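You operate a simulated robot arm through the tools that you are given. There is no shell and no other tool. Be economical: measure what you need, move in short steps, check, and stop when the job is done.

The job below is to be done with a simulated two-armed robot. You get a single attempt, and the scene is never put back.

JOB
Set the grey frame on posts five with both hands and lock both catches.
Fine: first move the white block from fixture five into the yellow tub.

Only the result counts: the job must be done as asked and must still hold three seconds after the hand-in. Knocking over, shifting, dropping, spilling or breaking anything else fails it.

ROBOT AND FRAMES
Two 7-joint arms with two-finger parallel grippers on one trunk, on a base that drives. Base frame: it is fixed to the floor where the robot stands at the start and does not move with it; the origin is under the middle of the robot, x ahead of it, y to its left, z up. Lengths are in mm, angles in degrees, forces in N, time in s.
The left shoulder is at the start at [60, 144, 926], the right one opposite. With the tool pointing down near the work surface each hand reaches from about 100 to 720 mm from the robot's upright axis, wherever it stands, measured 20 degrees to its own side. Places, roughly: ash board [-2000, -750, 500]; bay board [-2500, -500, 750]; blue shim [-2750, -750, 750]; button four [-2600, -700, 700]; button one [-1700, 1200, 700]; button three [-1700, -700, 700]; button two [-2400, 1200, 700]; catch four [-2200, -500, 900]; catch one [-2100, 1000, 900]; catch three [-2100, -500, 900]; catch two [-2700, 1000, 900]; cradle block [750, 1000, 750]; dial four [-2300, -600, 800]; dial one [-2000, 1100, 800]; dial three [-2000, -600, 800]; dial two [-2600, 1100, 800]. Payload 1.57 kg a hand.
Tool frame (each hand has its own): the origin (TCP) lies between the finger pads and is the grasp point; the fingertips stand 30 mm ahead of it; z points along the fingers, y is the line along which they close. Largest opening 110 mm; finger width 24, thickness 12; the body of the gripper, 48 by 112 mm, starts 78 mm behind the TCP.
Orientation is told as [roll, pitch, yaw] about the base's x, y, z axes, in that order, counted from this pose: with the fingers straight down and closing along the base's y, the tool's x points along the base's -x, its y along +y and its z along -z.

CONTROLS
- The arms move only by the tool apply_moves. It takes "left_moves", "right_moves" or both (then of equal length, played together; a hand with none holds still); each is a list of rows, each an object of numbers (a shift or turn left out is 0, a gripper value left out holds the last): "dx", "dy", "dz": the shift along the tool's x, y, z in mm; "wx", "wy", "wz": the turn, a rotation vector about the tool's x, y, z in degrees; "jaw": the opening, from 0 (shut) to 1 (fully open). In form: [{"dx": .., "dy": .., "dz": .., "wx": .., "wy": .., "wz": .., "jaw": ..}, ...]. A call has 1 to 10 rows; each row is the pose to reach, as a shift and turn from the pose commanded when the call began, along the tool's axes at that moment. Each row takes 0.2 s and may step no farther than 50 mm and 8.6 degrees from the row before; otherwise, or with a gripper value out of range, the whole call is refused. A pose out of reach is approached as far as the arm can. The call stops where the force on the tool passes 40 N (or 10 N more than at its start, if that is more) or the arm is blocked; 0.2 s more then pass. The fingers move at their own pace (about 45 mm/s each) and stop on an object; they squeeze with about 41 N. The grip force told is the motor's: it shows also when the fingers shut on nothing. Time passes only in rows, and 0.2 s behind the last, so rows that repeat a pose let the fingers close. The reply holds the time, the measured pose of the TCP, the force on the tool along the base axes, the opening and the grip force, in the units named above and with some noise, with the torque about the TCP (base axes, N m) and any sound that the robot's microphone picked up.
- Cameras (640 x 400 px; columns grow to the right, rows downward): "scene" is now at [49.3, 21.6, 1538.2]; the picture's right is [0.27, -0.96, 0.00], its down [-0.70, -0.19, -0.68] and it looks along [0.66, 0.18, -0.73] (base axes); focal length 286 px, centre (320, 200). "left" rides on the left gripper at [70, -16, -141] in its tool frame; the picture's right is [0.23, 0.97, 0.00], its down [-0.86, 0.20, -0.48] and it looks along [-0.47, 0.11, 0.88] (tool axes); focal length 222 px, centre (320, 200). "right" rides on the right gripper at [70, 16, -141] in its tool frame; the picture's right is [-0.23, 0.97, 0.00], its down [-0.86, -0.20, -0.48] and it looks along [-0.47, -0.11, 0.88] (tool axes); focal length 222 px, centre (320, 200). There is no depth. A picture from a camera that has moved, and an enlarged one, comes with that camera's place and axes in the base frame and with its lens.
- snapshot(camera): a new picture of that camera. No time passes.
- slide_trunk(by): slides the trunk up (or, below 0, down) by that many mm; the arms and the scene camera ride with it, the base frame stays. It gives what a move gives, with no picture.
- steer(legs): drives the robot by 1 to 6 legs, each [ahead, left, turn to the left] in mm, mm and degrees, along the robot's own axes; the way and the turn of a leg run together, so that a leg with both is an arc; at most 1500 mm and 180 degrees a leg. The arms and the cameras ride along, it lands a little off, and it stops where it bumps. It gives what a move gives.
- turn_head(pan, tilt): turns the head with the scene camera to pan (to the left, within 86 degrees either way) and tilt (down, from -29 to 69), counted from straight ahead of the robot. It gives what a move gives.
- inspect(camera, box): a new picture of the part [left, top, right, bottom] of that camera's present view, enlarged. No time passes.
- hand_in(): hands the job in; it is judged then, once.

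Go step by step. Nothing tells you exact positions but the pictures and the camera data: compare them with the known pose of the tool, close in by small moves and look again before you grip or let go. The budget is 120 turns and 100 pictures, counting those below and the enlarged ones. Unless the task says otherwise, let go and move clear before handing in, and close with one line.

The tools are called after "Emit:" as a command line: name --argument value ..., lists and objects as JSON in quotes. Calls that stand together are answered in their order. apply_moves: Moves the arms, as the interface text tells. Its arguments: {"type":"object","properties":{"left_moves":{"type":"array","items":{"type":"object","properties":{"dx":{"type":"number"},"dy":{"type":"number"},"dz":{"type":"number"},"wx":{"type":"number"},"wy":{"type":"number"},"wz":{"type":"number"},"jaw":{"type":"number"}}}},"right_moves":{"type":"array","items":{"type":"object","properties":{"dx":{"type":"number"},"dy":{"type":"number"},"dz":{"type":"number"},"wx":{"type":"number"},"wy":{"type":"number"},"wz":{"type":"number"},"jaw":{"type":"number"}}}}},"required":[]} The other tools are called the same way: slide_trunk (by) slides the trunk up or down; steer (legs) drives the base; turn_head (pan, tilt) turns the head that bears the scene camera; snapshot (camera) takes a picture; inspect (camera, box) takes an enlarged picture of a part of a camera's view; hand_in () hands the job in.

At the start:

```text
time_s: 0.0
left_tcp_pos: [346.0, 458.9, 1000.0]
left_orientation: [-0.1, 0.0, -0.1]
left_force: [-0.2, -0.6, -0.3]
left_torque: [0.04, 0.0, 0.02]
left_grip_width: 109.7
left_gripper_force: 0.1
right_tcp_pos: [390.2, 14.4, 999.4]
right_orientation: [0.0, 0.1, 0.0]
right_force: [-0.3, 0.1, -0.6]
right_torque: [-0.03, -0.01, 0.02]
right_grip_width: 110.0
right_gripper_force: 0.0
trunk travel left (down, up): [-525.0, 65.0]
robot x, y, heading: [-0.5, -1.4, -0.3]
head pan, tilt: [15.4, 47.0]
```

scene: 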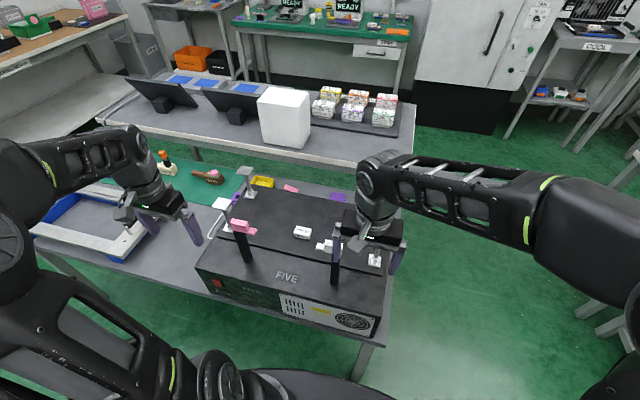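
right: 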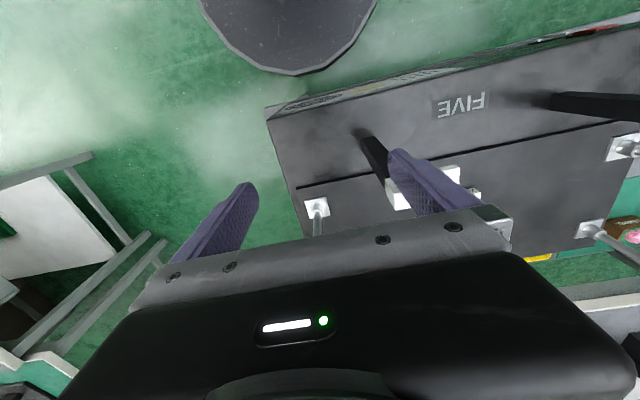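
left: 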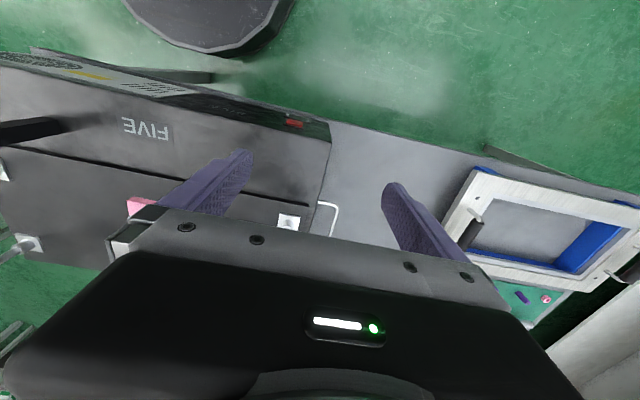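

I see fixture FIVE ahead with a white block on it, a yellow tub behind it and a grey frame to the left on a blue tray. I'll look closer first.

Emit:
inspect --camera "scene" --box '[190, 160, 410, 340]'

Emit:
inspect --camera "scene" --box '[20, 140, 240, 280]'

Emit:
inspect --camera "right" --box '[260, 20, 640, 270]'

Emit:
inspect --camera "left" --box '[400, 140, 640, 330]'

```text
2.22 times, centred on (300, 250) of scene
camera zoom: at [49.3, 21.6, 1538.2], right [0.27, -0.96, 0.0], down [-0.7, -0.19, -0.68], along [0.66, 0.18, -0.73], focal length 634 px, centre (364, 89)
```

zoom: 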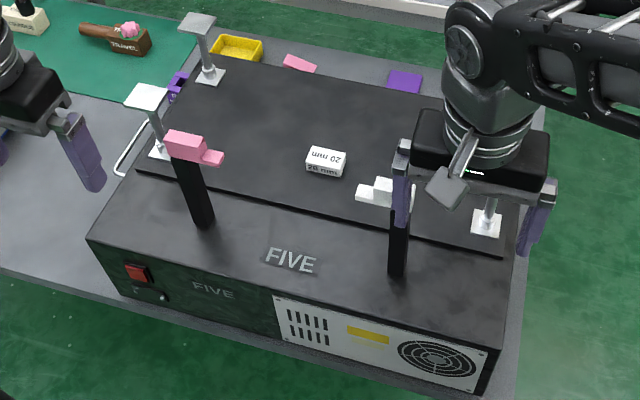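

```text
2.86 times, centred on (130, 210) of scene
camera zoom: at [49.3, 21.6, 1538.2], right [0.27, -0.96, 0.0], down [-0.7, -0.19, -0.68], along [0.66, 0.18, -0.73], focal length 816 px, centre (863, 171)
```

zoom: 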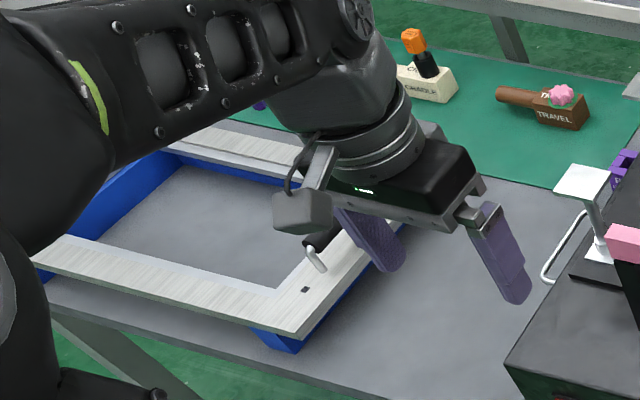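

```text
1.60 times, centred on (450, 145) of right
camera zoom: at [319.7, 31.8, 1141.3], right [0.23, 0.97, 0.0], down [0.86, -0.2, 0.48], along [0.47, -0.11, -0.88], focal length 355 px, centre (112, 288)
```

zoom: 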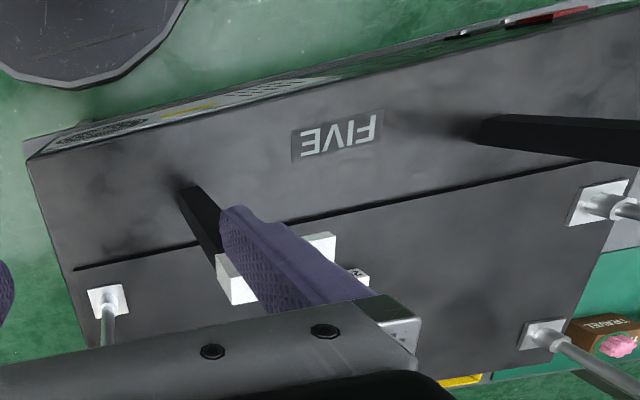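

```text
2.11 times, centred on (520, 235) of left
camera zoom: at [277.7, 444.0, 1140.2], right [-0.23, 0.97, 0.0], down [0.86, 0.2, 0.48], along [0.47, 0.11, -0.88], focal length 468 px, centre (-101, 126)
```

zoom: 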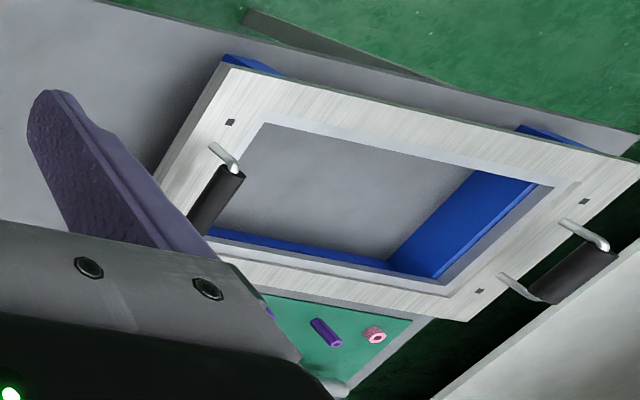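

The right hand hides part of the fixture and the left one part of the frame. I'll draw both aside for a clear view.

Emit:
apply_moves --right_moves '[{"dy": -50}, {"dy": -100}, {"dy": -150}, {"dy": -200}, {"dy": -250}, {"dy": -300}]' --left_moves '[{"dy": -30, "dx": 40}, {"dy": -60, "dx": 80}, {"dy": -90, "dx": 120}, {"dy": -120, "dx": 160}, {"dy": -120, "dx": 190}, {"dy": -120, "dx": 200}]'

Emit:
snapshot --camera "scene"

Emit:
snapshot --camera "left"

```text
time_s: 1.4
left_tcp_pos: [152.5, 351.2, 1014.6]
left_orientation: [-0.2, 0.2, -0.1]
left_force: [-0.7, -0.2, -0.2]
left_torque: [-0.02, 0.02, -0.02]
left_grip_width: 110.0
left_gripper_force: 0.0
left hand out of reach, approached as far as the arm can: row 5, 6
right_tcp_pos: [389.9, -286.9, 999.0]
right_orientation: [-0.1, 0.0, 0.0]
right_force: [-0.2, -0.5, 0.3]
right_torque: [-0.02, -0.01, 0.0]
right_grip_width: 110.1
right_gripper_force: 0.0
trunk travel left (down, up): [-525.0, 65.0]
robot x, y, heading: [-1.9, -0.1, -0.1]
head pan, tilt: [15.4, 47.0]
```

```text
92 pictures are left
camera scene: at [49.2, 20.8, 1538.2], right [0.27, -0.96, 0.0], down [-0.7, -0.19, -0.68], along [0.66, 0.18, -0.73], focal length 286 px, centre (320, 200)
```

scene: 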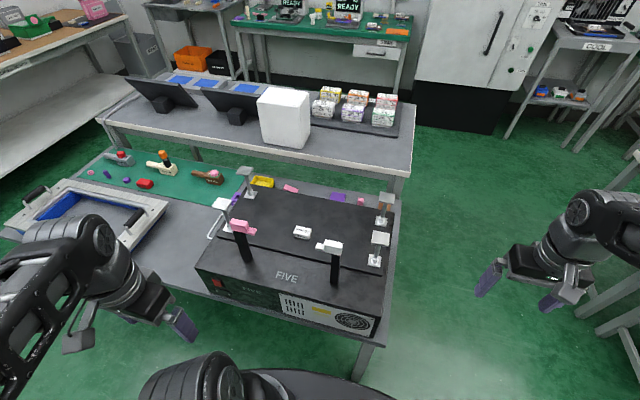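

```text
91 pictures are left
camera left: at [84.9, 335.8, 1155.0], right [-0.23, 0.97, 0.0], down [0.86, 0.2, 0.48], along [0.47, 0.11, -0.88], focal length 222 px, centre (320, 200)
```

left: 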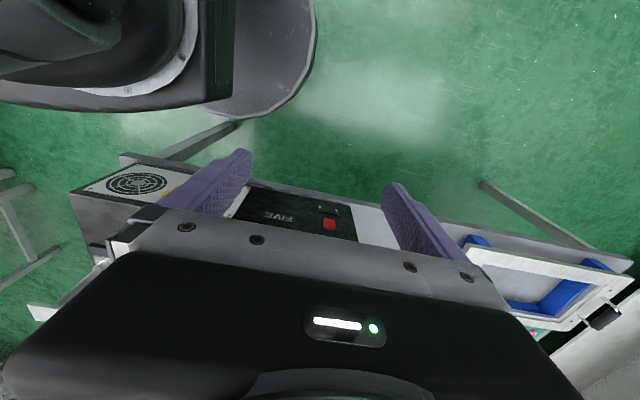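

Emit:
inspect --camera "scene" --box '[190, 160, 410, 340]'

Emit:
inspect --camera "scene" --box '[0, 130, 220, 270]'

```text
2.22 times, centred on (300, 250) of scene
camera zoom: at [49.2, 20.8, 1538.2], right [0.27, -0.96, 0.0], down [-0.7, -0.19, -0.68], along [0.66, 0.18, -0.73], focal length 634 px, centre (364, 89)
```

zoom: 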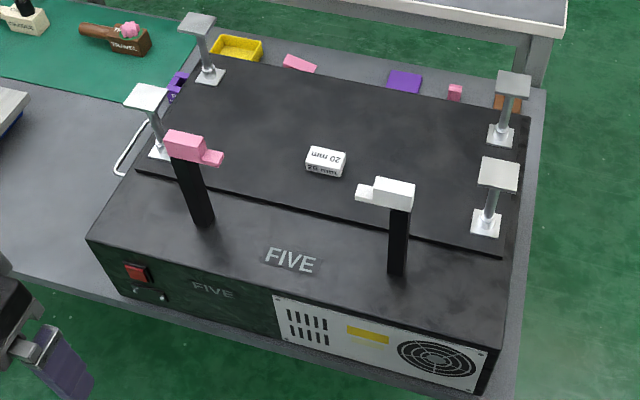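

```text
2.86 times, centred on (110, 200) of scene
camera zoom: at [49.2, 20.8, 1538.2], right [0.27, -0.96, 0.0], down [-0.7, -0.19, -0.68], along [0.66, 0.18, -0.73], focal length 816 px, centre (920, 200)
```

zoom: 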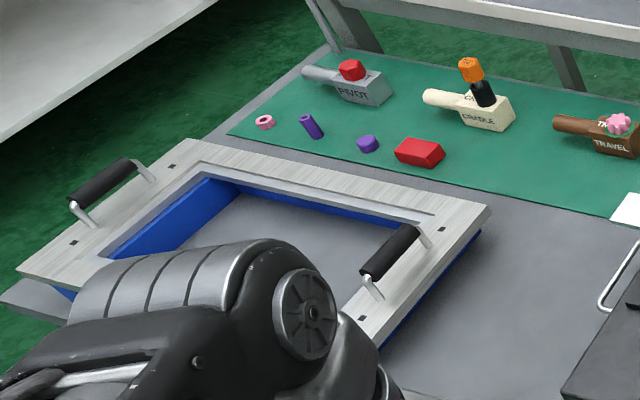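

The fixture top is near z≈807, posts near x 515–666, y −17–448 and the frame near x 420–568, y 824–1273 at z≈717. The tub seems far (x≈870), so I check how near the base can come to the table.

Emit:
turn_head --pan 25 --tilt 69

Emit:
snapshot --camera "scene"

```text
time_s: 2.2
left_tcp_pos: [152.7, 351.6, 1014.3]
left_orientation: [0.0, 0.0, 0.0]
left_force: [0.1, -1.0, 0.2]
left_torque: [-0.02, -0.03, 0.02]
left_grip_width: 109.9
left_gripper_force: 0.0
right_tcp_pos: [389.4, -285.3, 998.6]
right_orientation: [-0.1, 0.0, 0.0]
right_force: [0.7, -0.2, 0.6]
right_torque: [-0.04, 0.02, 0.01]
right_grip_width: 109.9
right_gripper_force: 0.1
trunk travel left (down, up): [-525.0, 65.0]
robot x, y, heading: [-1.2, 2.0, -0.1]
head pan, tilt: [25.0, 68.8]
```

```text
88 pictures are left
camera scene: at [23.2, 24.0, 1512.1], right [0.42, -0.91, 0.0], down [-0.84, -0.39, -0.36], along [0.33, 0.15, -0.93], focal length 286 px, centre (320, 200)
```

scene: 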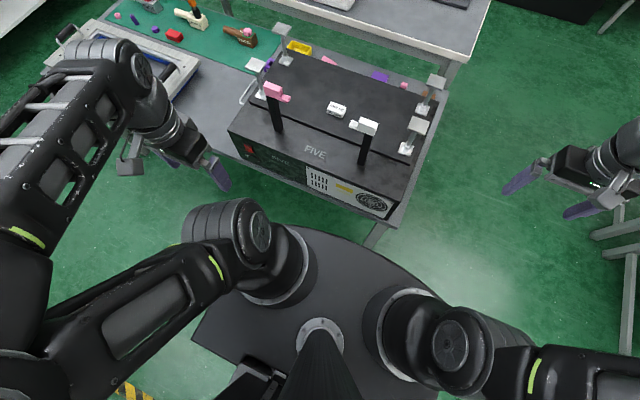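

The base seems low enough to slide under the table, with legs only at y≈0 and y≈1330. First I bring the left hand over the block for a closer view.

Emit:
apply_moves --left_moves '[{"dx": -40, "dy": -17}, {"dx": -80, "dy": -35}, {"dx": -120, "dy": -52}, {"dx": -160, "dy": -70}, {"dx": -200, "dy": -87}, {"dx": -240, "dy": -105}, {"dx": -280, "dy": -122}, {"dx": -328, "dy": -138}]'

Emit:
snapshot --camera "left"

Emit:
turn_head --pan 15.4 --tilt 47

Emit:
inspect --camera "scene" --box '[190, 160, 410, 340]'

```text
refused: row 8 steps farther than a row can; nothing moved
```

```text
87 pictures are left
camera left: at [85.4, 336.5, 1154.8], right [-0.23, 0.97, 0.0], down [0.86, 0.2, 0.48], along [0.47, 0.11, -0.88], focal length 222 px, centre (320, 200)
```

left: 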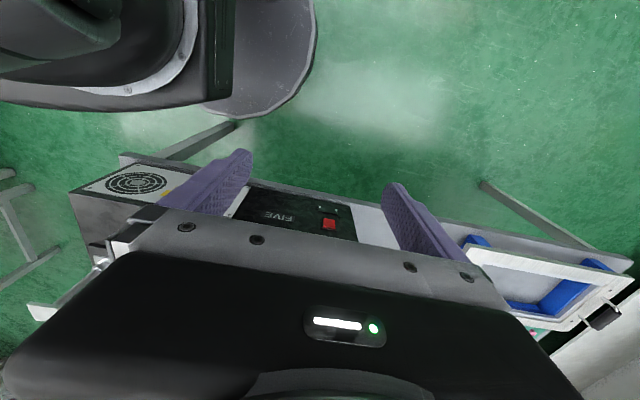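

```text
time_s: 3.1
left_tcp_pos: [153.3, 351.9, 1013.4]
left_orientation: [0.0, 0.0, 0.0]
left_force: [-0.1, 0.0, -0.3]
left_torque: [0.03, -0.02, 0.04]
left_grip_width: 110.0
left_gripper_force: 0.1
right_tcp_pos: [390.3, -285.2, 998.0]
right_orientation: [0.0, 0.1, 0.0]
right_force: [-0.8, 0.5, 0.0]
right_torque: [0.0, 0.0, 0.02]
right_grip_width: 110.2
right_gripper_force: 0.1
trunk travel left (down, up): [-525.0, 65.0]
robot x, y, heading: [-0.7, -3.9, 0.1]
head pan, tilt: [15.4, 47.0]
```

```text
2.22 times, centred on (300, 250) of scene
camera zoom: at [49.2, 21.6, 1538.1], right [0.27, -0.96, 0.0], down [-0.71, -0.19, -0.68], along [0.66, 0.18, -0.73], focal length 634 px, centre (364, 89)
```

zoom: 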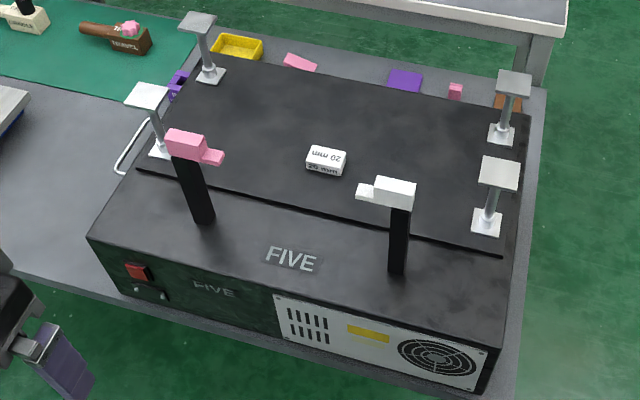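

That call was refused for one long step, so nothing moved. I repeat it with even steps.

Emit:
apply_moves --left_moves '[{"dx": -40, "dy": -17}, {"dx": -80, "dy": -35}, {"dx": -120, "dy": -52}, {"dx": -160, "dy": -70}, {"dx": -200, "dy": -87}, {"dx": -240, "dy": -105}, {"dx": -285, "dy": -122}, {"dx": -330, "dy": -135}]'

Emit:
snapshot --camera "left"

```text
time_s: 4.9
left_tcp_pos: [483.6, 216.8, 1012.5]
left_orientation: [0.1, 0.2, -0.1]
left_force: [0.0, -0.1, -0.9]
left_torque: [0.02, 0.06, 0.0]
left_grip_width: 110.0
left_gripper_force: 0.2
right_tcp_pos: [389.6, -286.8, 997.8]
right_orientation: [0.0, 0.0, 0.0]
right_force: [0.0, 0.0, -0.1]
right_torque: [-0.01, -0.01, -0.01]
right_grip_width: 109.9
right_gripper_force: 0.0
trunk travel left (down, up): [-525.0, 65.0]
robot x, y, heading: [2.0, -2.3, -0.1]
head pan, tilt: [15.4, 47.0]
```

```text
85 pictures are left
camera left: at [416.4, 200.9, 1154.1], right [-0.23, 0.97, 0.0], down [0.86, 0.2, 0.48], along [0.47, 0.11, -0.88], focal length 222 px, centre (320, 200)
```

left: 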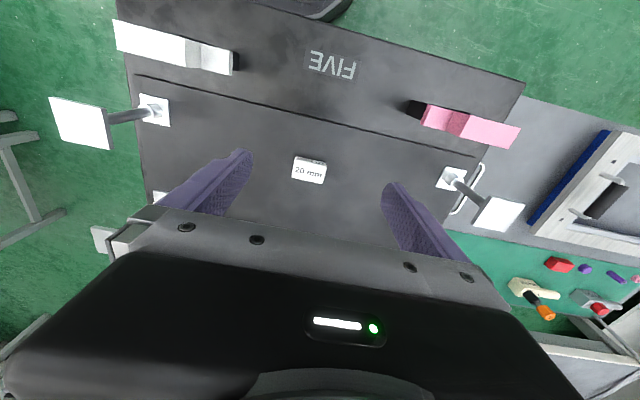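

The block sits near (541, 213). Before choosing the grip direction I look at the tub closely.

Emit:
inspect --camera "scene" --box '[230, 160, 294, 200]'

Emit:
inspect --camera "left" --box '[270, 145, 350, 195]'

```text
10.00 times, centred on (262, 180) of scene
camera zoom: at [50.5, 21.3, 1538.1], right [0.27, -0.96, 0.0], down [-0.71, -0.19, -0.68], along [0.66, 0.18, -0.73], focal length 2855 px, centre (900, 400)
```

zoom: 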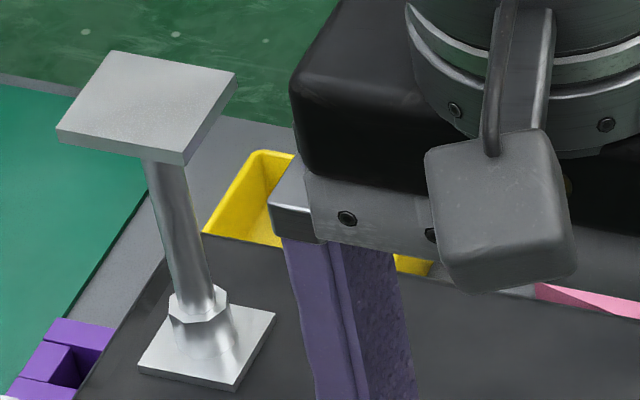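

```text
8.00 times, centred on (310, 170) of left
camera zoom: at [416.4, 200.9, 1154.1], right [-0.23, 0.97, 0.0], down [0.86, 0.2, 0.48], along [0.47, 0.11, -0.88], focal length 1777 px, centre (400, 440)
```

zoom: 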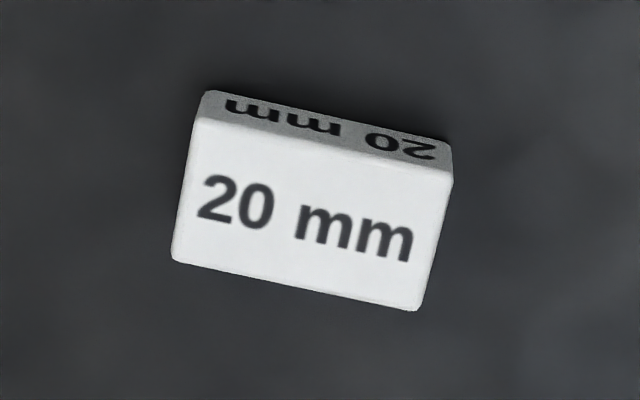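

The tub is only about 80 mm wide, so I'll grip the block across its 27 mm side: turn the hand 90° and centre it above the block.

Emit:
apply_moves --left_moves '[{"wz": -8.5}, {"wz": -17}, {"wz": -25.5}, {"wz": -34}, {"wz": -42.5, "dx": -10}, {"wz": -51, "dx": -20}, {"wz": -59.5, "dx": -30, "dz": 10}, {"wz": -68, "dx": -40, "dz": 20}, {"wz": -76.5, "dx": -50, "dz": 40}, {"wz": -85, "dx": -57, "dy": -4, "dz": 60}]'

Emit:
snapshot --camera "left"

```text
time_s: 7.1
left_tcp_pos: [540.7, 212.4, 954.3]
left_orientation: [-0.1, -0.1, 85.2]
left_force: [0.1, 0.3, 0.6]
left_torque: [-0.01, 0.0, 0.0]
left_grip_width: 109.9
left_gripper_force: 0.1
right_tcp_pos: [389.8, -285.6, 998.5]
right_orientation: [0.1, 0.0, 0.0]
right_force: [0.8, -0.2, -0.3]
right_torque: [0.01, -0.02, -0.04]
right_grip_width: 109.8
right_gripper_force: 0.1
trunk travel left (down, up): [-525.0, 65.0]
robot x, y, heading: [0.8, -1.6, -0.1]
head pan, tilt: [15.4, 47.0]
```

```text
82 pictures are left
camera left: at [552.8, 142.5, 1094.4], right [-0.99, -0.14, 0.0], down [-0.13, 0.87, 0.48], along [-0.07, 0.47, -0.88], focal length 222 px, centre (320, 200)
```

left: 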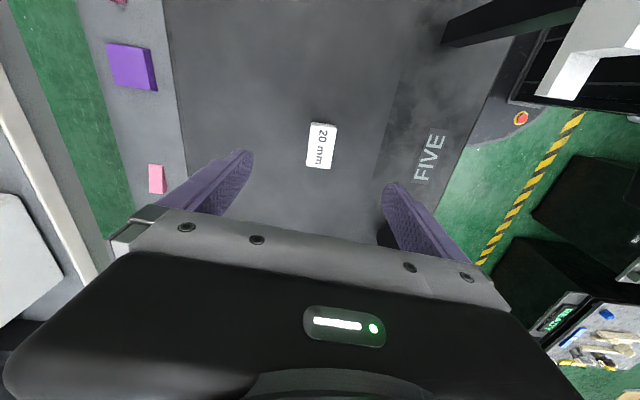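

The block lies right under the TCP (~(541, 211)). I finish the turn and descend to just above the panel.

Emit:
apply_moves --left_moves '[{"wz": -5, "dz": 20, "jaw": 0.6}, {"wz": -5, "dz": 50, "jaw": 0.6}, {"wz": -5, "dz": 80}, {"wz": -5, "dz": 92}, {"wz": -5, "dz": 94}]'

Emit:
snapshot --camera "left"

Emit:
inspect --camera "scene" --box '[260, 180, 360, 260]'

```text
time_s: 8.3
left_tcp_pos: [539.7, 211.9, 859.8]
left_orientation: [0.1, 0.1, 89.9]
left_force: [-0.4, 0.8, -0.1]
left_torque: [-0.02, 0.01, 0.0]
left_grip_width: 66.0
left_gripper_force: 0.0
right_tcp_pos: [389.7, -284.6, 998.3]
right_orientation: [0.1, 0.0, 0.0]
right_force: [0.4, 0.6, 0.0]
right_torque: [-0.01, -0.01, 0.04]
right_grip_width: 110.1
right_gripper_force: 0.1
trunk travel left (down, up): [-525.0, 65.0]
robot x, y, heading: [-0.5, 0.3, 0.1]
head pan, tilt: [15.4, 47.0]
```

```text
81 pictures are left
camera left: at [558.8, 143.5, 1000.4], right [-0.97, -0.23, 0.0], down [-0.2, 0.86, 0.48], along [-0.11, 0.47, -0.88], focal length 222 px, centre (320, 200)
```

left: 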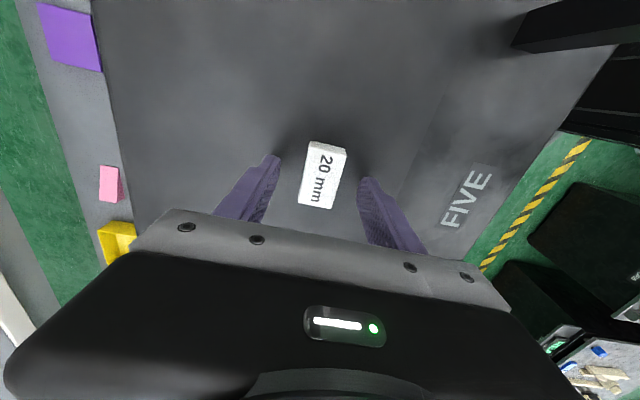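

```text
5.00 times, centred on (310, 220) of scene
camera zoom: at [49.4, 21.5, 1538.1], right [0.27, -0.96, 0.0], down [-0.71, -0.19, -0.68], along [0.66, 0.18, -0.73], focal length 1427 px, centre (370, 100)
```

zoom: 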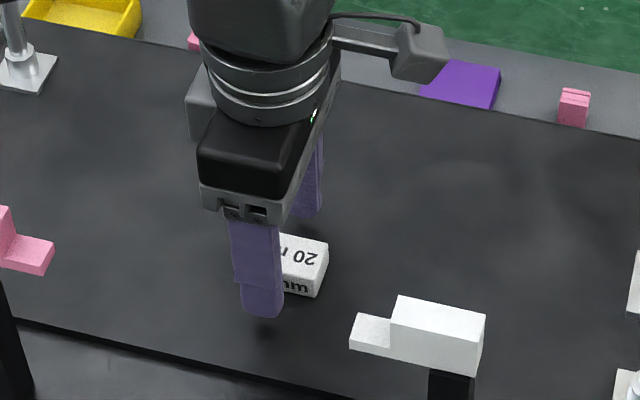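

Aligned; tips are at z≈830. I go down another 12 mm watching the force, then close.

Emit:
apply_moves --left_moves '[{"dz": 4}, {"dz": 8}, {"dz": 12}, {"dz": 12}]'

Emit:
snapshot --camera "left"

Emit:
inspect --camera "scene" --box '[280, 200, 340, 250]'

```text
time_s: 9.3
left_tcp_pos: [540.1, 213.6, 848.6]
left_orientation: [0.0, 0.0, 90.0]
left_force: [-0.2, 0.6, 1.7]
left_torque: [-0.02, 0.06, -0.04]
left_grip_width: 65.7
left_gripper_force: 0.0
right_tcp_pos: [388.2, -285.3, 999.2]
right_orientation: [0.0, 0.1, 0.0]
right_force: [-0.4, 0.0, 1.0]
right_torque: [0.02, 0.02, 0.01]
right_grip_width: 110.1
right_gripper_force: 0.1
trunk travel left (down, up): [-525.0, 65.0]
robot x, y, heading: [-0.3, 0.6, 0.1]
head pan, tilt: [15.4, 47.0]
```

```text
79 pictures are left
camera left: at [558.3, 143.6, 988.4], right [-0.97, -0.23, 0.0], down [-0.2, 0.85, 0.48], along [-0.11, 0.47, -0.88], focal length 222 px, centre (320, 200)
```

left: 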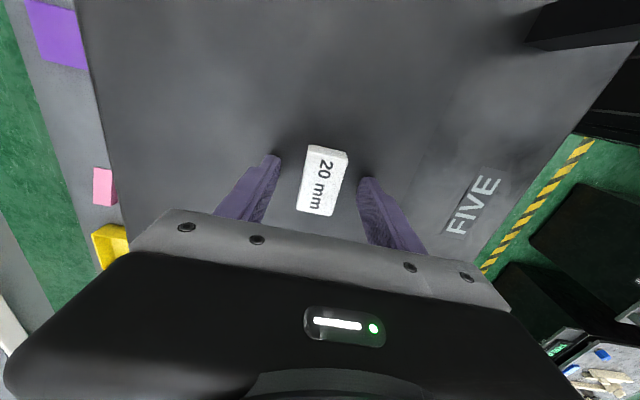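

```text
8.00 times, centred on (310, 225) of scene
camera zoom: at [49.2, 21.5, 1538.2], right [0.27, -0.96, 0.0], down [-0.71, -0.19, -0.68], along [0.66, 0.18, -0.73], focal length 2284 px, centre (400, 0)
```

zoom: 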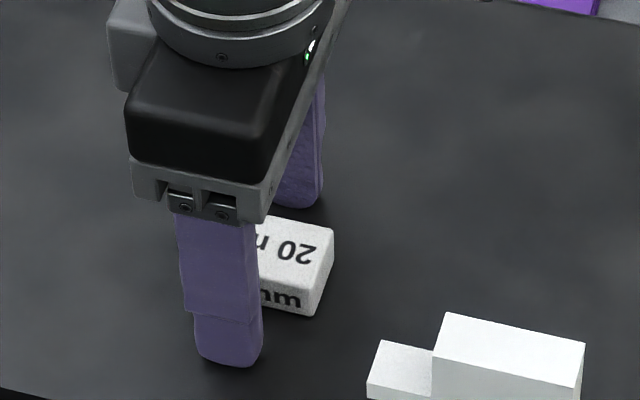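

The fingers straddle the block, about 4 mm off centre; I shift slightly, close, and lift a little.

Emit:
apply_moves --left_moves '[{"dx": 4}, {"dx": 4, "jaw": 0}, {"dx": 4, "jaw": 0}, {"dx": 4}, {"dx": 4}, {"dx": 4, "dz": -10}, {"dx": 4, "dz": -50}]'

Emit:
snapshot --camera "left"

```text
time_s: 10.9
left_tcp_pos: [540.0, 207.1, 898.0]
left_orientation: [0.1, 0.0, 90.0]
left_force: [0.5, -0.6, -0.1]
left_torque: [0.01, 0.0, -0.03]
left_grip_width: 28.9
left_gripper_force: 38.8
right_tcp_pos: [389.5, -286.5, 997.7]
right_orientation: [0.1, 0.0, 0.0]
right_force: [0.3, -0.8, -1.0]
right_torque: [0.0, -0.01, 0.01]
right_grip_width: 110.1
right_gripper_force: 0.0
trunk travel left (down, up): [-525.0, 65.0]
robot x, y, heading: [-3.1, -2.4, -0.0]
head pan, tilt: [15.4, 47.0]
```

```text
77 pictures are left
camera left: at [558.6, 139.3, 1038.3], right [-0.97, -0.23, 0.0], down [-0.2, 0.85, 0.48], along [-0.11, 0.47, -0.88], focal length 222 px, centre (320, 200)
```

left: 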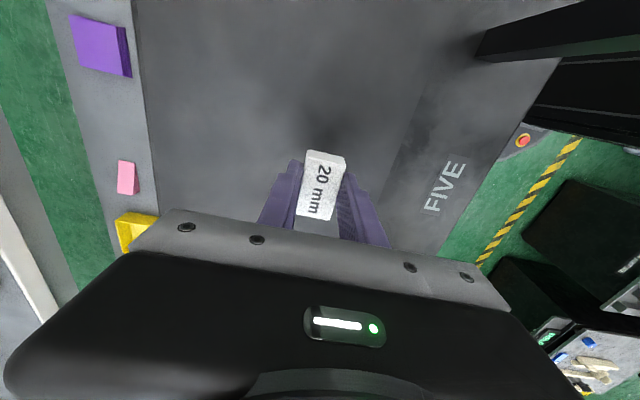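

The block is held (29 mm). I raise both hands well above the catches, then drive left.

Emit:
apply_moves --left_moves '[{"dz": -30}, {"dz": -60}, {"dz": -90}, {"dz": -120}, {"dz": -150}]' --right_moves '[{"dz": -30, "dx": 20}, {"dz": -60, "dx": 40}, {"dz": -90, "dx": 60}, {"dz": -120, "dx": 80}, {"dz": -140, "dx": 100}]'

Emit:
steer --legs '[[0, 380, 0]]'

Emit:
snapshot --camera "scene"

Emit:
snapshot --camera "left"

```text
time_s: 12.1
left_tcp_pos: [540.4, 205.5, 1049.0]
left_orientation: [0.1, -0.1, 90.0]
left_force: [0.3, 0.2, -0.3]
left_torque: [0.06, 0.01, 0.01]
left_grip_width: 28.9
left_gripper_force: 38.7
right_tcp_pos: [312.0, -287.1, 1114.4]
right_orientation: [0.3, -0.2, 0.0]
right_force: [0.1, 0.3, 0.1]
right_torque: [0.01, -0.03, 0.03]
right_grip_width: 109.9
right_gripper_force: 0.0
right hand out of reach, approached as far as the arm can: row 4, 5
trunk travel left (down, up): [-525.0, 65.0]
robot x, y, heading: [0.7, -0.4, -0.0]
head pan, tilt: [15.4, 47.0]
```

```text
time_s: 14.5
left_tcp_pos: [541.5, 586.0, 1048.8]
left_orientation: [0.1, -0.1, 89.8]
left_force: [-0.5, -0.1, 0.0]
left_torque: [-0.01, -0.02, -0.01]
left_grip_width: 29.0
left_gripper_force: 38.9
right_tcp_pos: [310.9, 93.1, 1116.0]
right_orientation: [0.2, -0.3, -0.3]
right_force: [-0.1, 0.5, -0.1]
right_torque: [0.0, -0.02, 0.01]
right_grip_width: 110.0
right_gripper_force: 0.0
trunk travel left (down, up): [-525.0, 65.0]
robot x, y, heading: [-2.1, 379.0, -0.2]
head pan, tilt: [15.4, 47.0]
```

```text
76 pictures are left
camera scene: at [50.2, 402.6, 1538.1], right [0.26, -0.97, 0.0], down [-0.71, -0.19, -0.68], along [0.66, 0.18, -0.73], focal length 286 px, centre (320, 200)
```

scene: 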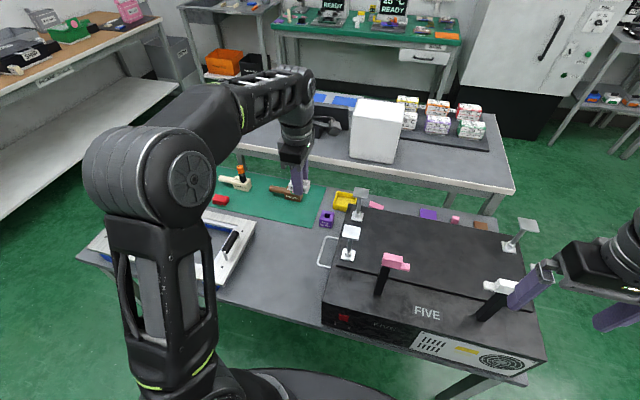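

```text
75 pictures are left
camera left: at [559.7, 517.9, 1188.7], right [-0.97, -0.22, 0.0], down [-0.2, 0.86, 0.48], along [-0.11, 0.47, -0.88], focal length 222 px, centre (320, 200)
```

left: 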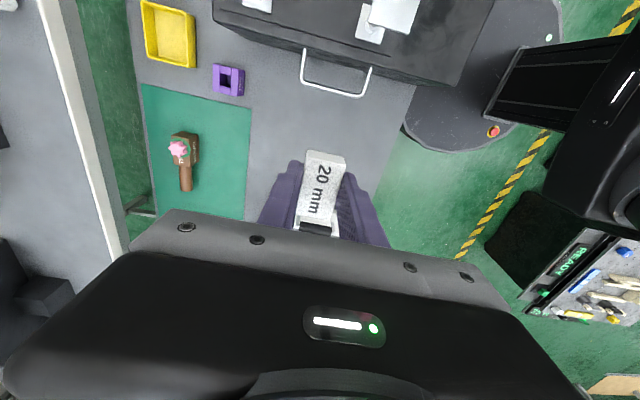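

The tub centre is at about (845, 509), rim ≈90×83 mm. I move further left for clearance from the posts, then roll under the table edge a bit.

Emit:
steer --legs '[[0, 180, 0], [165, 0, 0]]'

Emit:
snapshot --camera "scene"

```text
time_s: 17.1
left_tcp_pos: [710.1, 763.0, 1046.9]
left_orientation: [0.1, 0.0, 89.8]
left_force: [0.8, 0.2, -1.3]
left_torque: [-0.01, 0.03, 0.0]
left_grip_width: 29.1
left_gripper_force: 39.1
right_tcp_pos: [479.3, 270.2, 1116.2]
right_orientation: [0.3, -0.1, -0.3]
right_force: [-0.3, -0.3, -0.7]
right_torque: [-0.01, 0.05, -0.02]
right_grip_width: 109.9
right_gripper_force: 0.1
trunk travel left (down, up): [-525.0, 65.0]
robot x, y, heading: [165.0, 551.0, -0.4]
head pan, tilt: [15.4, 47.0]
```

```text
74 pictures are left
camera scene: at [218.5, 579.1, 1538.1], right [0.26, -0.97, 0.0], down [-0.71, -0.19, -0.68], along [0.66, 0.18, -0.73], focal length 286 px, centre (320, 200)
```

scene: 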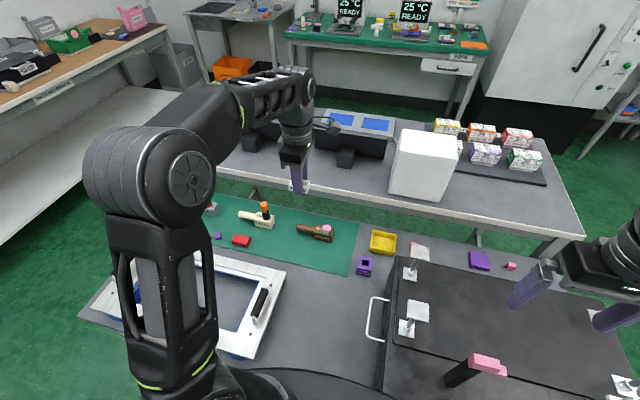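

No bump. Tub centre by both cameras about (844, 512). I carry the block over it at height.

Emit:
apply_moves --left_moves '[{"dx": 35, "dy": -20}, {"dx": 70, "dy": -40}, {"dx": 105, "dy": -60}, {"dx": 140, "dy": -75}, {"dx": 175, "dy": -95}, {"dx": 210, "dy": -115}, {"dx": 240, "dy": -130, "dz": 20}, {"dx": 251, "dy": -134, "dz": 60}, {"dx": 251, "dy": -134, "dz": 100}, {"dx": 251, "dy": -134, "dz": 140}]'

Emit:
snapshot --camera "left"

Emit:
snapshot --camera "scene"

```text
time_s: 19.2
left_tcp_pos: [810.6, 526.1, 946.6]
left_orientation: [-0.8, 0.4, 89.8]
left_force: [-0.6, -0.4, -0.2]
left_torque: [0.0, 0.04, 0.05]
left_grip_width: 29.1
left_gripper_force: 39.1
left hand out of reach, approached as far as the arm can: row 3, 4, 5, 6, 7, 8, 9, 10
right_tcp_pos: [478.4, 269.0, 1115.3]
right_orientation: [0.3, -0.2, -0.3]
right_force: [-1.4, 0.3, -0.9]
right_torque: [0.05, -0.01, 0.01]
right_grip_width: 109.9
right_gripper_force: 0.0
trunk travel left (down, up): [-525.0, 65.0]
robot x, y, heading: [167.3, 560.0, -0.4]
head pan, tilt: [15.4, 47.0]
```

```text
73 pictures are left
camera left: at [825.6, 457.8, 1087.4], right [-0.97, -0.22, -0.01], down [-0.2, 0.86, 0.47], along [-0.09, 0.46, -0.88], focal length 222 px, centre (320, 200)
```

left: 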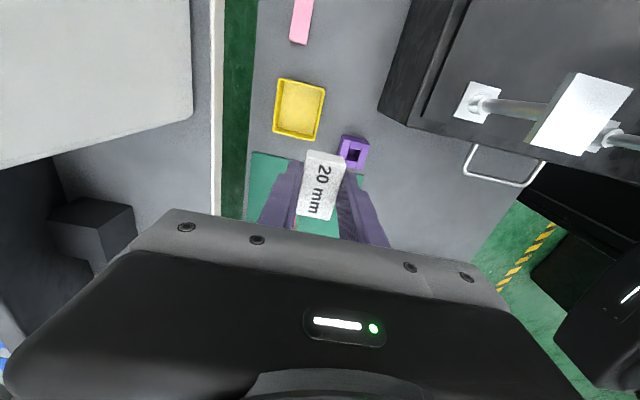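

```text
72 pictures are left
camera scene: at [217.9, 577.5, 1538.1], right [0.26, -0.97, 0.0], down [-0.71, -0.19, -0.68], along [0.66, 0.18, -0.73], focal length 286 px, centre (320, 200)
```

scene: 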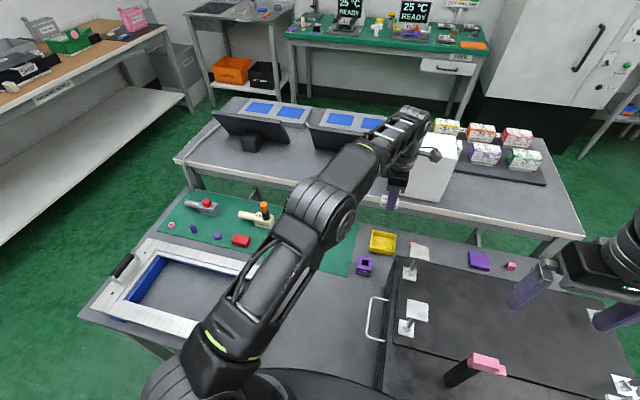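

The arm couldn't fully reach at that height; lower down it should. I descend toward z≈800 and check.

Emit:
apply_moves --left_moves '[{"dz": 30}, {"dz": 60}, {"dz": 90}, {"dz": 110}, {"dz": 110}]'

Emit:
snapshot --camera "left"

```text
time_s: 20.4
left_tcp_pos: [809.3, 527.7, 838.8]
left_orientation: [0.0, -0.1, 89.8]
left_force: [0.8, 0.2, -1.0]
left_torque: [0.02, -0.02, -0.01]
left_grip_width: 29.2
left_gripper_force: 38.5
right_tcp_pos: [477.7, 270.9, 1115.5]
right_orientation: [0.1, -0.3, -0.4]
right_force: [-0.5, -0.4, -0.6]
right_torque: [0.01, 0.01, 0.01]
right_grip_width: 110.1
right_gripper_force: 0.1
trunk travel left (down, up): [-525.0, 65.0]
robot x, y, heading: [169.7, 562.2, -0.1]
head pan, tilt: [15.4, 47.0]
```

```text
71 pictures are left
camera left: at [827.7, 458.0, 978.9], right [-0.97, -0.22, 0.0], down [-0.2, 0.86, 0.48], along [-0.11, 0.47, -0.88], focal length 222 px, centre (320, 200)
```

left: 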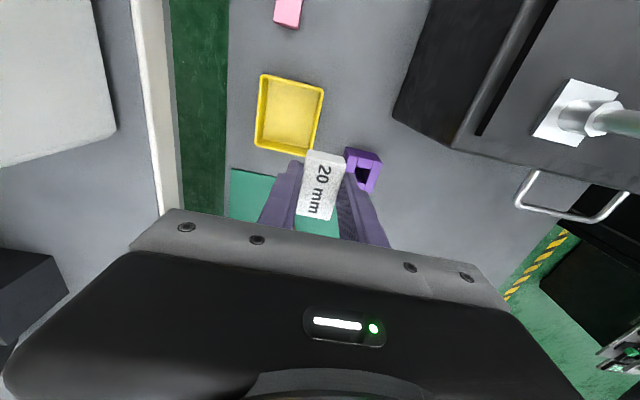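

Tub centre now reads about (853, 509). I move 44 mm ahead, 19 mm right, and down some.

Emit:
apply_moves --left_moves '[{"dx": 6, "dy": -15, "dz": 10}, {"dx": 12, "dy": -30, "dz": 25}, {"dx": 19, "dy": -44, "dz": 40}, {"dx": 19, "dy": -44, "dz": 50}]'

Emit:
snapshot --camera "left"

Emit:
inspect --camera "scene" --box '[340, 160, 440, 300]'

```text
time_s: 21.4
left_tcp_pos: [824.7, 519.5, 807.1]
left_orientation: [0.0, 0.1, 89.8]
left_force: [0.4, -0.2, -0.8]
left_torque: [0.03, 0.0, 0.01]
left_grip_width: 29.1
left_gripper_force: 38.4
left hand out of reach, approached as far as the arm can: row 2, 3, 4
right_tcp_pos: [477.1, 270.0, 1115.6]
right_orientation: [0.2, -0.3, -0.3]
right_force: [0.5, 0.4, -1.1]
right_torque: [-0.01, -0.02, -0.01]
right_grip_width: 110.2
right_gripper_force: 0.1
trunk travel left (down, up): [-525.0, 65.0]
robot x, y, heading: [167.8, 557.5, -0.2]
head pan, tilt: [15.4, 47.0]
```

```text
70 pictures are left
camera left: at [843.0, 450.8, 948.3], right [-0.97, -0.22, 0.0], down [-0.2, 0.86, 0.48], along [-0.11, 0.47, -0.88], focal length 222 px, centre (320, 200)
```

left: 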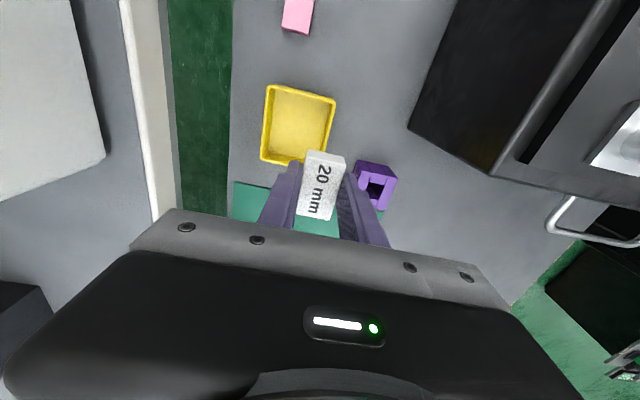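

```text
2.86 times, centred on (390, 230) of scene
camera zoom: at [216.7, 579.1, 1538.1], right [0.26, -0.97, 0.0], down [-0.71, -0.19, -0.68], along [0.66, 0.18, -0.73], focal length 816 px, centre (120, 114)
```

zoom: 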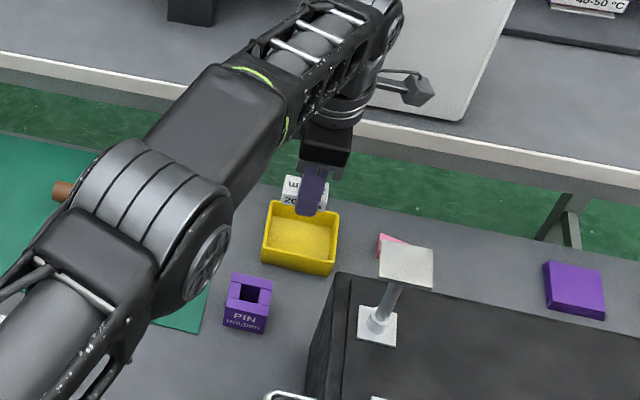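

The hand is about 32 mm short. Before rolling further forward I check clearance between the robot body and the near catch.

Emit:
turn_head --pan -15 --tilt 69

Emit:
snapshot --camera "scene"

```text
time_s: 22.4
left_tcp_pos: [825.7, 518.8, 807.9]
left_orientation: [0.0, -0.1, 89.8]
left_force: [0.3, -0.2, -0.8]
left_torque: [0.02, 0.01, 0.03]
left_grip_width: 28.9
left_gripper_force: 38.9
right_tcp_pos: [479.4, 270.1, 1114.9]
right_orientation: [0.2, -0.3, -0.3]
right_force: [0.2, -0.1, 0.3]
right_torque: [-0.01, 0.0, -0.01]
right_grip_width: 110.1
right_gripper_force: 0.1
trunk travel left (down, up): [-525.0, 65.0]
robot x, y, heading: [167.1, 561.6, -0.2]
head pan, tilt: [-15.0, 68.8]
```

```text
68 pictures are left
camera scene: at [194.0, 543.6, 1512.1], right [-0.26, -0.96, 0.0], down [-0.9, 0.24, -0.36], along [0.35, -0.1, -0.93], focal length 286 px, centre (320, 200)
```

scene: 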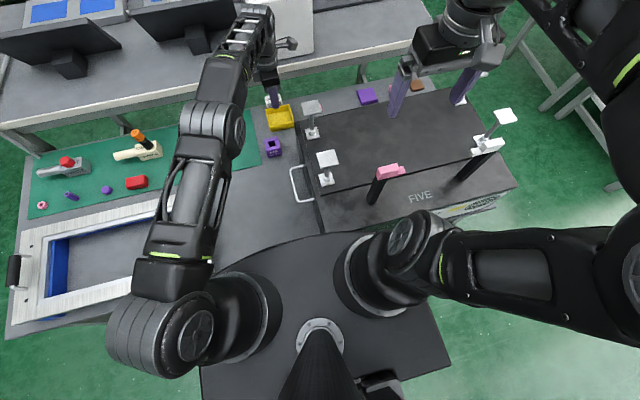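

The dark plate of the torso seems to hang over the table edge near the fixture corner; I look at it enlarged before moving.

Emit:
inspect --camera "scene" --box '[190, 150, 450, 310]'

Emit:
snapshot --camera "right"

```text
2.46 times, centred on (320, 230) of scene
camera zoom: at [194.0, 543.6, 1512.1], right [-0.26, -0.96, 0.0], down [-0.9, 0.24, -0.36], along [0.35, -0.1, -0.93], focal length 703 px, centre (320, 126)
```

zoom: 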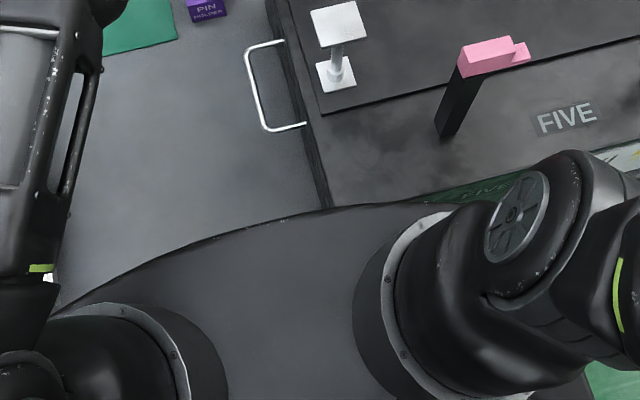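

```text
66 pictures are left
camera right: at [407.3, 287.5, 1257.0], right [0.23, 0.97, 0.0], down [0.85, -0.21, 0.48], along [0.47, -0.11, -0.88], focal length 222 px, centre (320, 200)
```

right: 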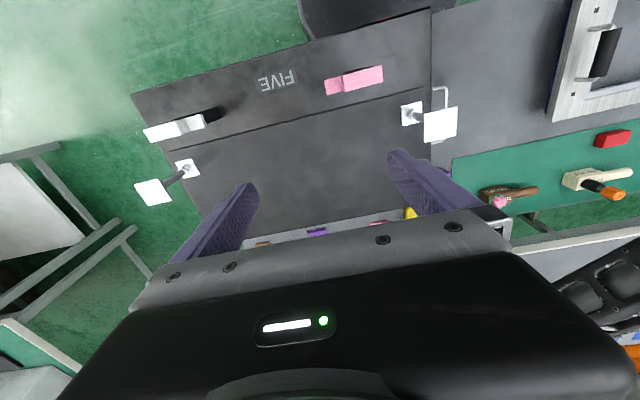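

The torso plate sits above the fixture height with a moderate gap; the right shoulder is ~70 mm short of the pink catch. A 38 mm roll forward is safe and enough.

Emit:
steer --legs '[[38, 0, 0]]'

Emit:
inspect --camera "scene" --box '[190, 150, 450, 310]'

Emit:
snapshot --camera "left"

```text
time_s: 23.3
left_tcp_pos: [864.5, 519.6, 808.1]
left_orientation: [0.0, 0.0, 89.8]
left_force: [-0.1, -0.2, -1.5]
left_torque: [-0.01, 0.02, 0.01]
left_grip_width: 29.0
left_gripper_force: 38.8
right_tcp_pos: [517.5, 271.4, 1115.5]
right_orientation: [0.2, -0.2, -0.3]
right_force: [0.7, 0.0, -0.6]
right_torque: [0.04, 0.06, 0.0]
right_grip_width: 109.7
right_gripper_force: 0.1
trunk travel left (down, up): [-525.0, 65.0]
robot x, y, heading: [209.1, 553.1, -0.3]
head pan, tilt: [-15.0, 68.8]
```

```text
2.46 times, centred on (320, 230) of scene
camera zoom: at [234.1, 543.3, 1512.0], right [-0.26, -0.96, 0.0], down [-0.9, 0.25, -0.36], along [0.35, -0.1, -0.93], focal length 703 px, centre (320, 126)
```

zoom: 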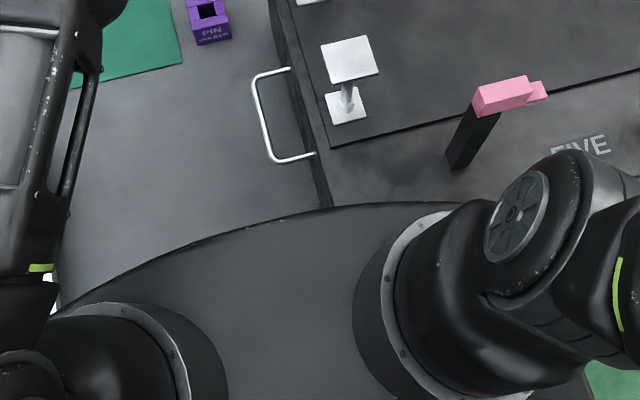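

```text
64 pictures are left
camera left: at [882.4, 450.7, 947.3], right [-0.97, -0.22, 0.0], down [-0.2, 0.86, 0.48], along [-0.11, 0.47, -0.88], focal length 222 px, centre (320, 200)
```

left: 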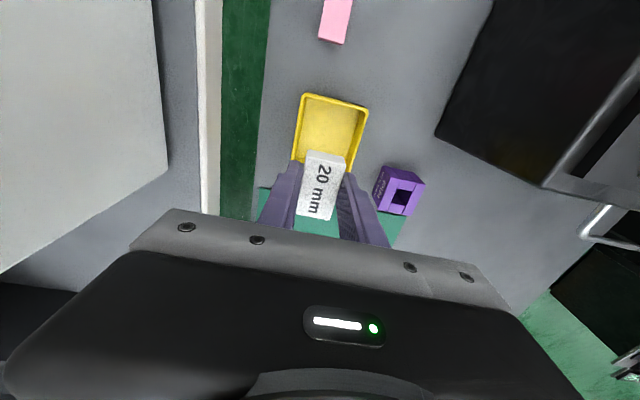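

Tub centre confirmed at about (856, 501). I centre over it and lower to just above the rim.

Emit:
apply_moves --left_moves '[{"dx": 9, "dy": 4}, {"dx": 18, "dy": 8}, {"dx": 18, "dy": 8, "dz": 25}, {"dx": 18, "dy": 8, "dz": 50}, {"dx": 18, "dy": 8, "dz": 75}]'

Emit:
snapshot --camera "left"

Emit:
turn_head --pan 5 --tilt 50

Emit:
inspect --camera "scene" --box '[260, 140, 400, 240]'

```text
time_s: 24.5
left_tcp_pos: [851.7, 502.0, 734.0]
left_orientation: [0.0, 0.0, 89.8]
left_force: [0.1, -0.6, -0.8]
left_torque: [-0.02, 0.0, 0.02]
left_grip_width: 29.1
left_gripper_force: 38.6
right_tcp_pos: [516.5, 270.2, 1114.1]
right_orientation: [0.2, -0.3, -0.3]
right_force: [0.9, 0.0, 0.5]
right_torque: [0.02, -0.02, 0.0]
right_grip_width: 110.2
right_gripper_force: 0.0
trunk travel left (down, up): [-525.0, 65.0]
robot x, y, heading: [204.8, 557.6, -0.5]
head pan, tilt: [-15.0, 68.8]
```

```text
63 pictures are left
camera left: at [870.3, 433.5, 874.2], right [-0.97, -0.22, 0.0], down [-0.2, 0.86, 0.48], along [-0.11, 0.47, -0.88], focal length 222 px, centre (320, 200)
```

left: 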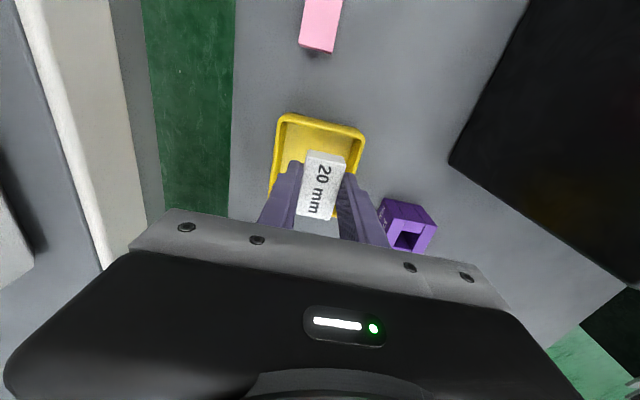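

```text
time_s: 25.3
left_tcp_pos: [851.1, 502.9, 734.6]
left_orientation: [0.0, 0.1, 89.7]
left_force: [-0.5, -0.1, -1.1]
left_torque: [0.01, 0.0, 0.02]
left_grip_width: 28.9
left_gripper_force: 39.1
right_tcp_pos: [516.8, 271.3, 1115.7]
right_orientation: [0.2, -0.2, -0.2]
right_force: [-0.6, 0.2, -0.5]
right_torque: [-0.01, 0.0, -0.04]
right_grip_width: 110.1
right_gripper_force: 0.1
trunk travel left (down, up): [-525.0, 65.0]
robot x, y, heading: [204.1, 560.8, -0.1]
head pan, tilt: [5.0, 50.0]
```

```text
4.00 times, centred on (330, 190) of scene
camera zoom: at [254.6, 564.4, 1534.0], right [0.08, -1.0, 0.0], down [-0.76, -0.06, -0.64], along [0.64, 0.05, -0.77], focal length 1142 px, centre (280, 240)
```

zoom: 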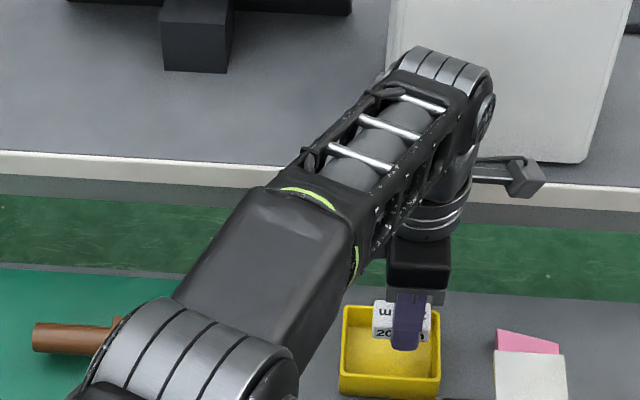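

The hand is nearly centred; small correction (+6 x, +3 y), then lower about 32 mm into the tub.

Emit:
apply_moves --left_moves '[{"dx": -3, "dy": -6}, {"dx": -3, "dy": -6, "dz": 12}, {"dx": -3, "dy": -6, "dz": 22}, {"dx": -3, "dy": -6, "dz": 32}, {"dx": -3, "dy": -6, "dz": 32}]'

Emit:
snapshot --camera "left"

Emit:
inspect --camera "scene" --box '[330, 200, 380, 240]'

```text
time_s: 26.5
left_tcp_pos: [851.3, 512.6, 701.3]
left_orientation: [0.0, -0.1, 89.8]
left_force: [-0.9, -0.2, -1.1]
left_torque: [-0.01, -0.04, -0.05]
left_grip_width: 28.9
left_gripper_force: 38.8
left hand out of reach, approached as far as the arm can: row 1, 2, 3, 4, 5
right_tcp_pos: [515.4, 270.8, 1115.8]
right_orientation: [0.2, -0.2, -0.3]
right_force: [0.0, 0.3, -0.9]
right_torque: [0.02, 0.0, -0.01]
right_grip_width: 109.9
right_gripper_force: 0.1
trunk travel left (down, up): [-525.0, 65.0]
robot x, y, heading: [203.9, 559.6, 0.0]
head pan, tilt: [5.0, 50.0]
```

```text
61 pictures are left
camera left: at [869.1, 444.2, 841.9], right [-0.97, -0.22, 0.0], down [-0.2, 0.86, 0.48], along [-0.11, 0.47, -0.88], focal length 222 px, centre (320, 200)
```

left: 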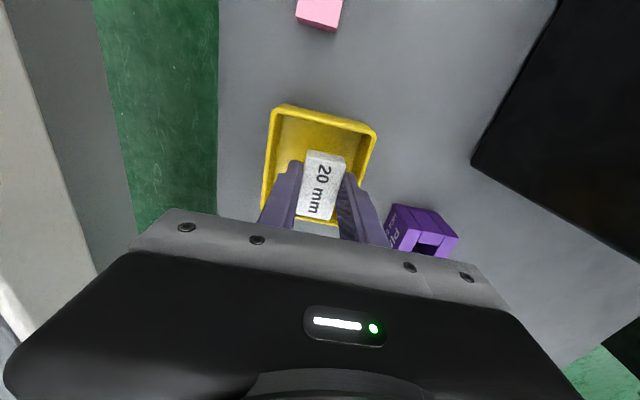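

```text
10.00 times, centred on (355, 220) of scene
camera zoom: at [254.4, 564.3, 1534.1], right [0.08, -1.0, 0.0], down [-0.76, -0.06, -0.64], along [0.64, 0.05, -0.77], focal length 2855 px, centre (-30, 0)
```

zoom: 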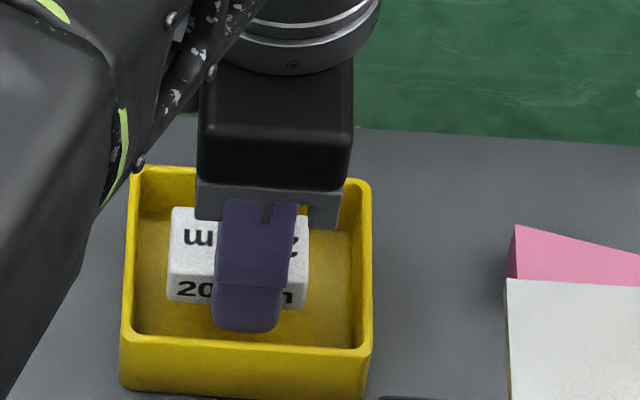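

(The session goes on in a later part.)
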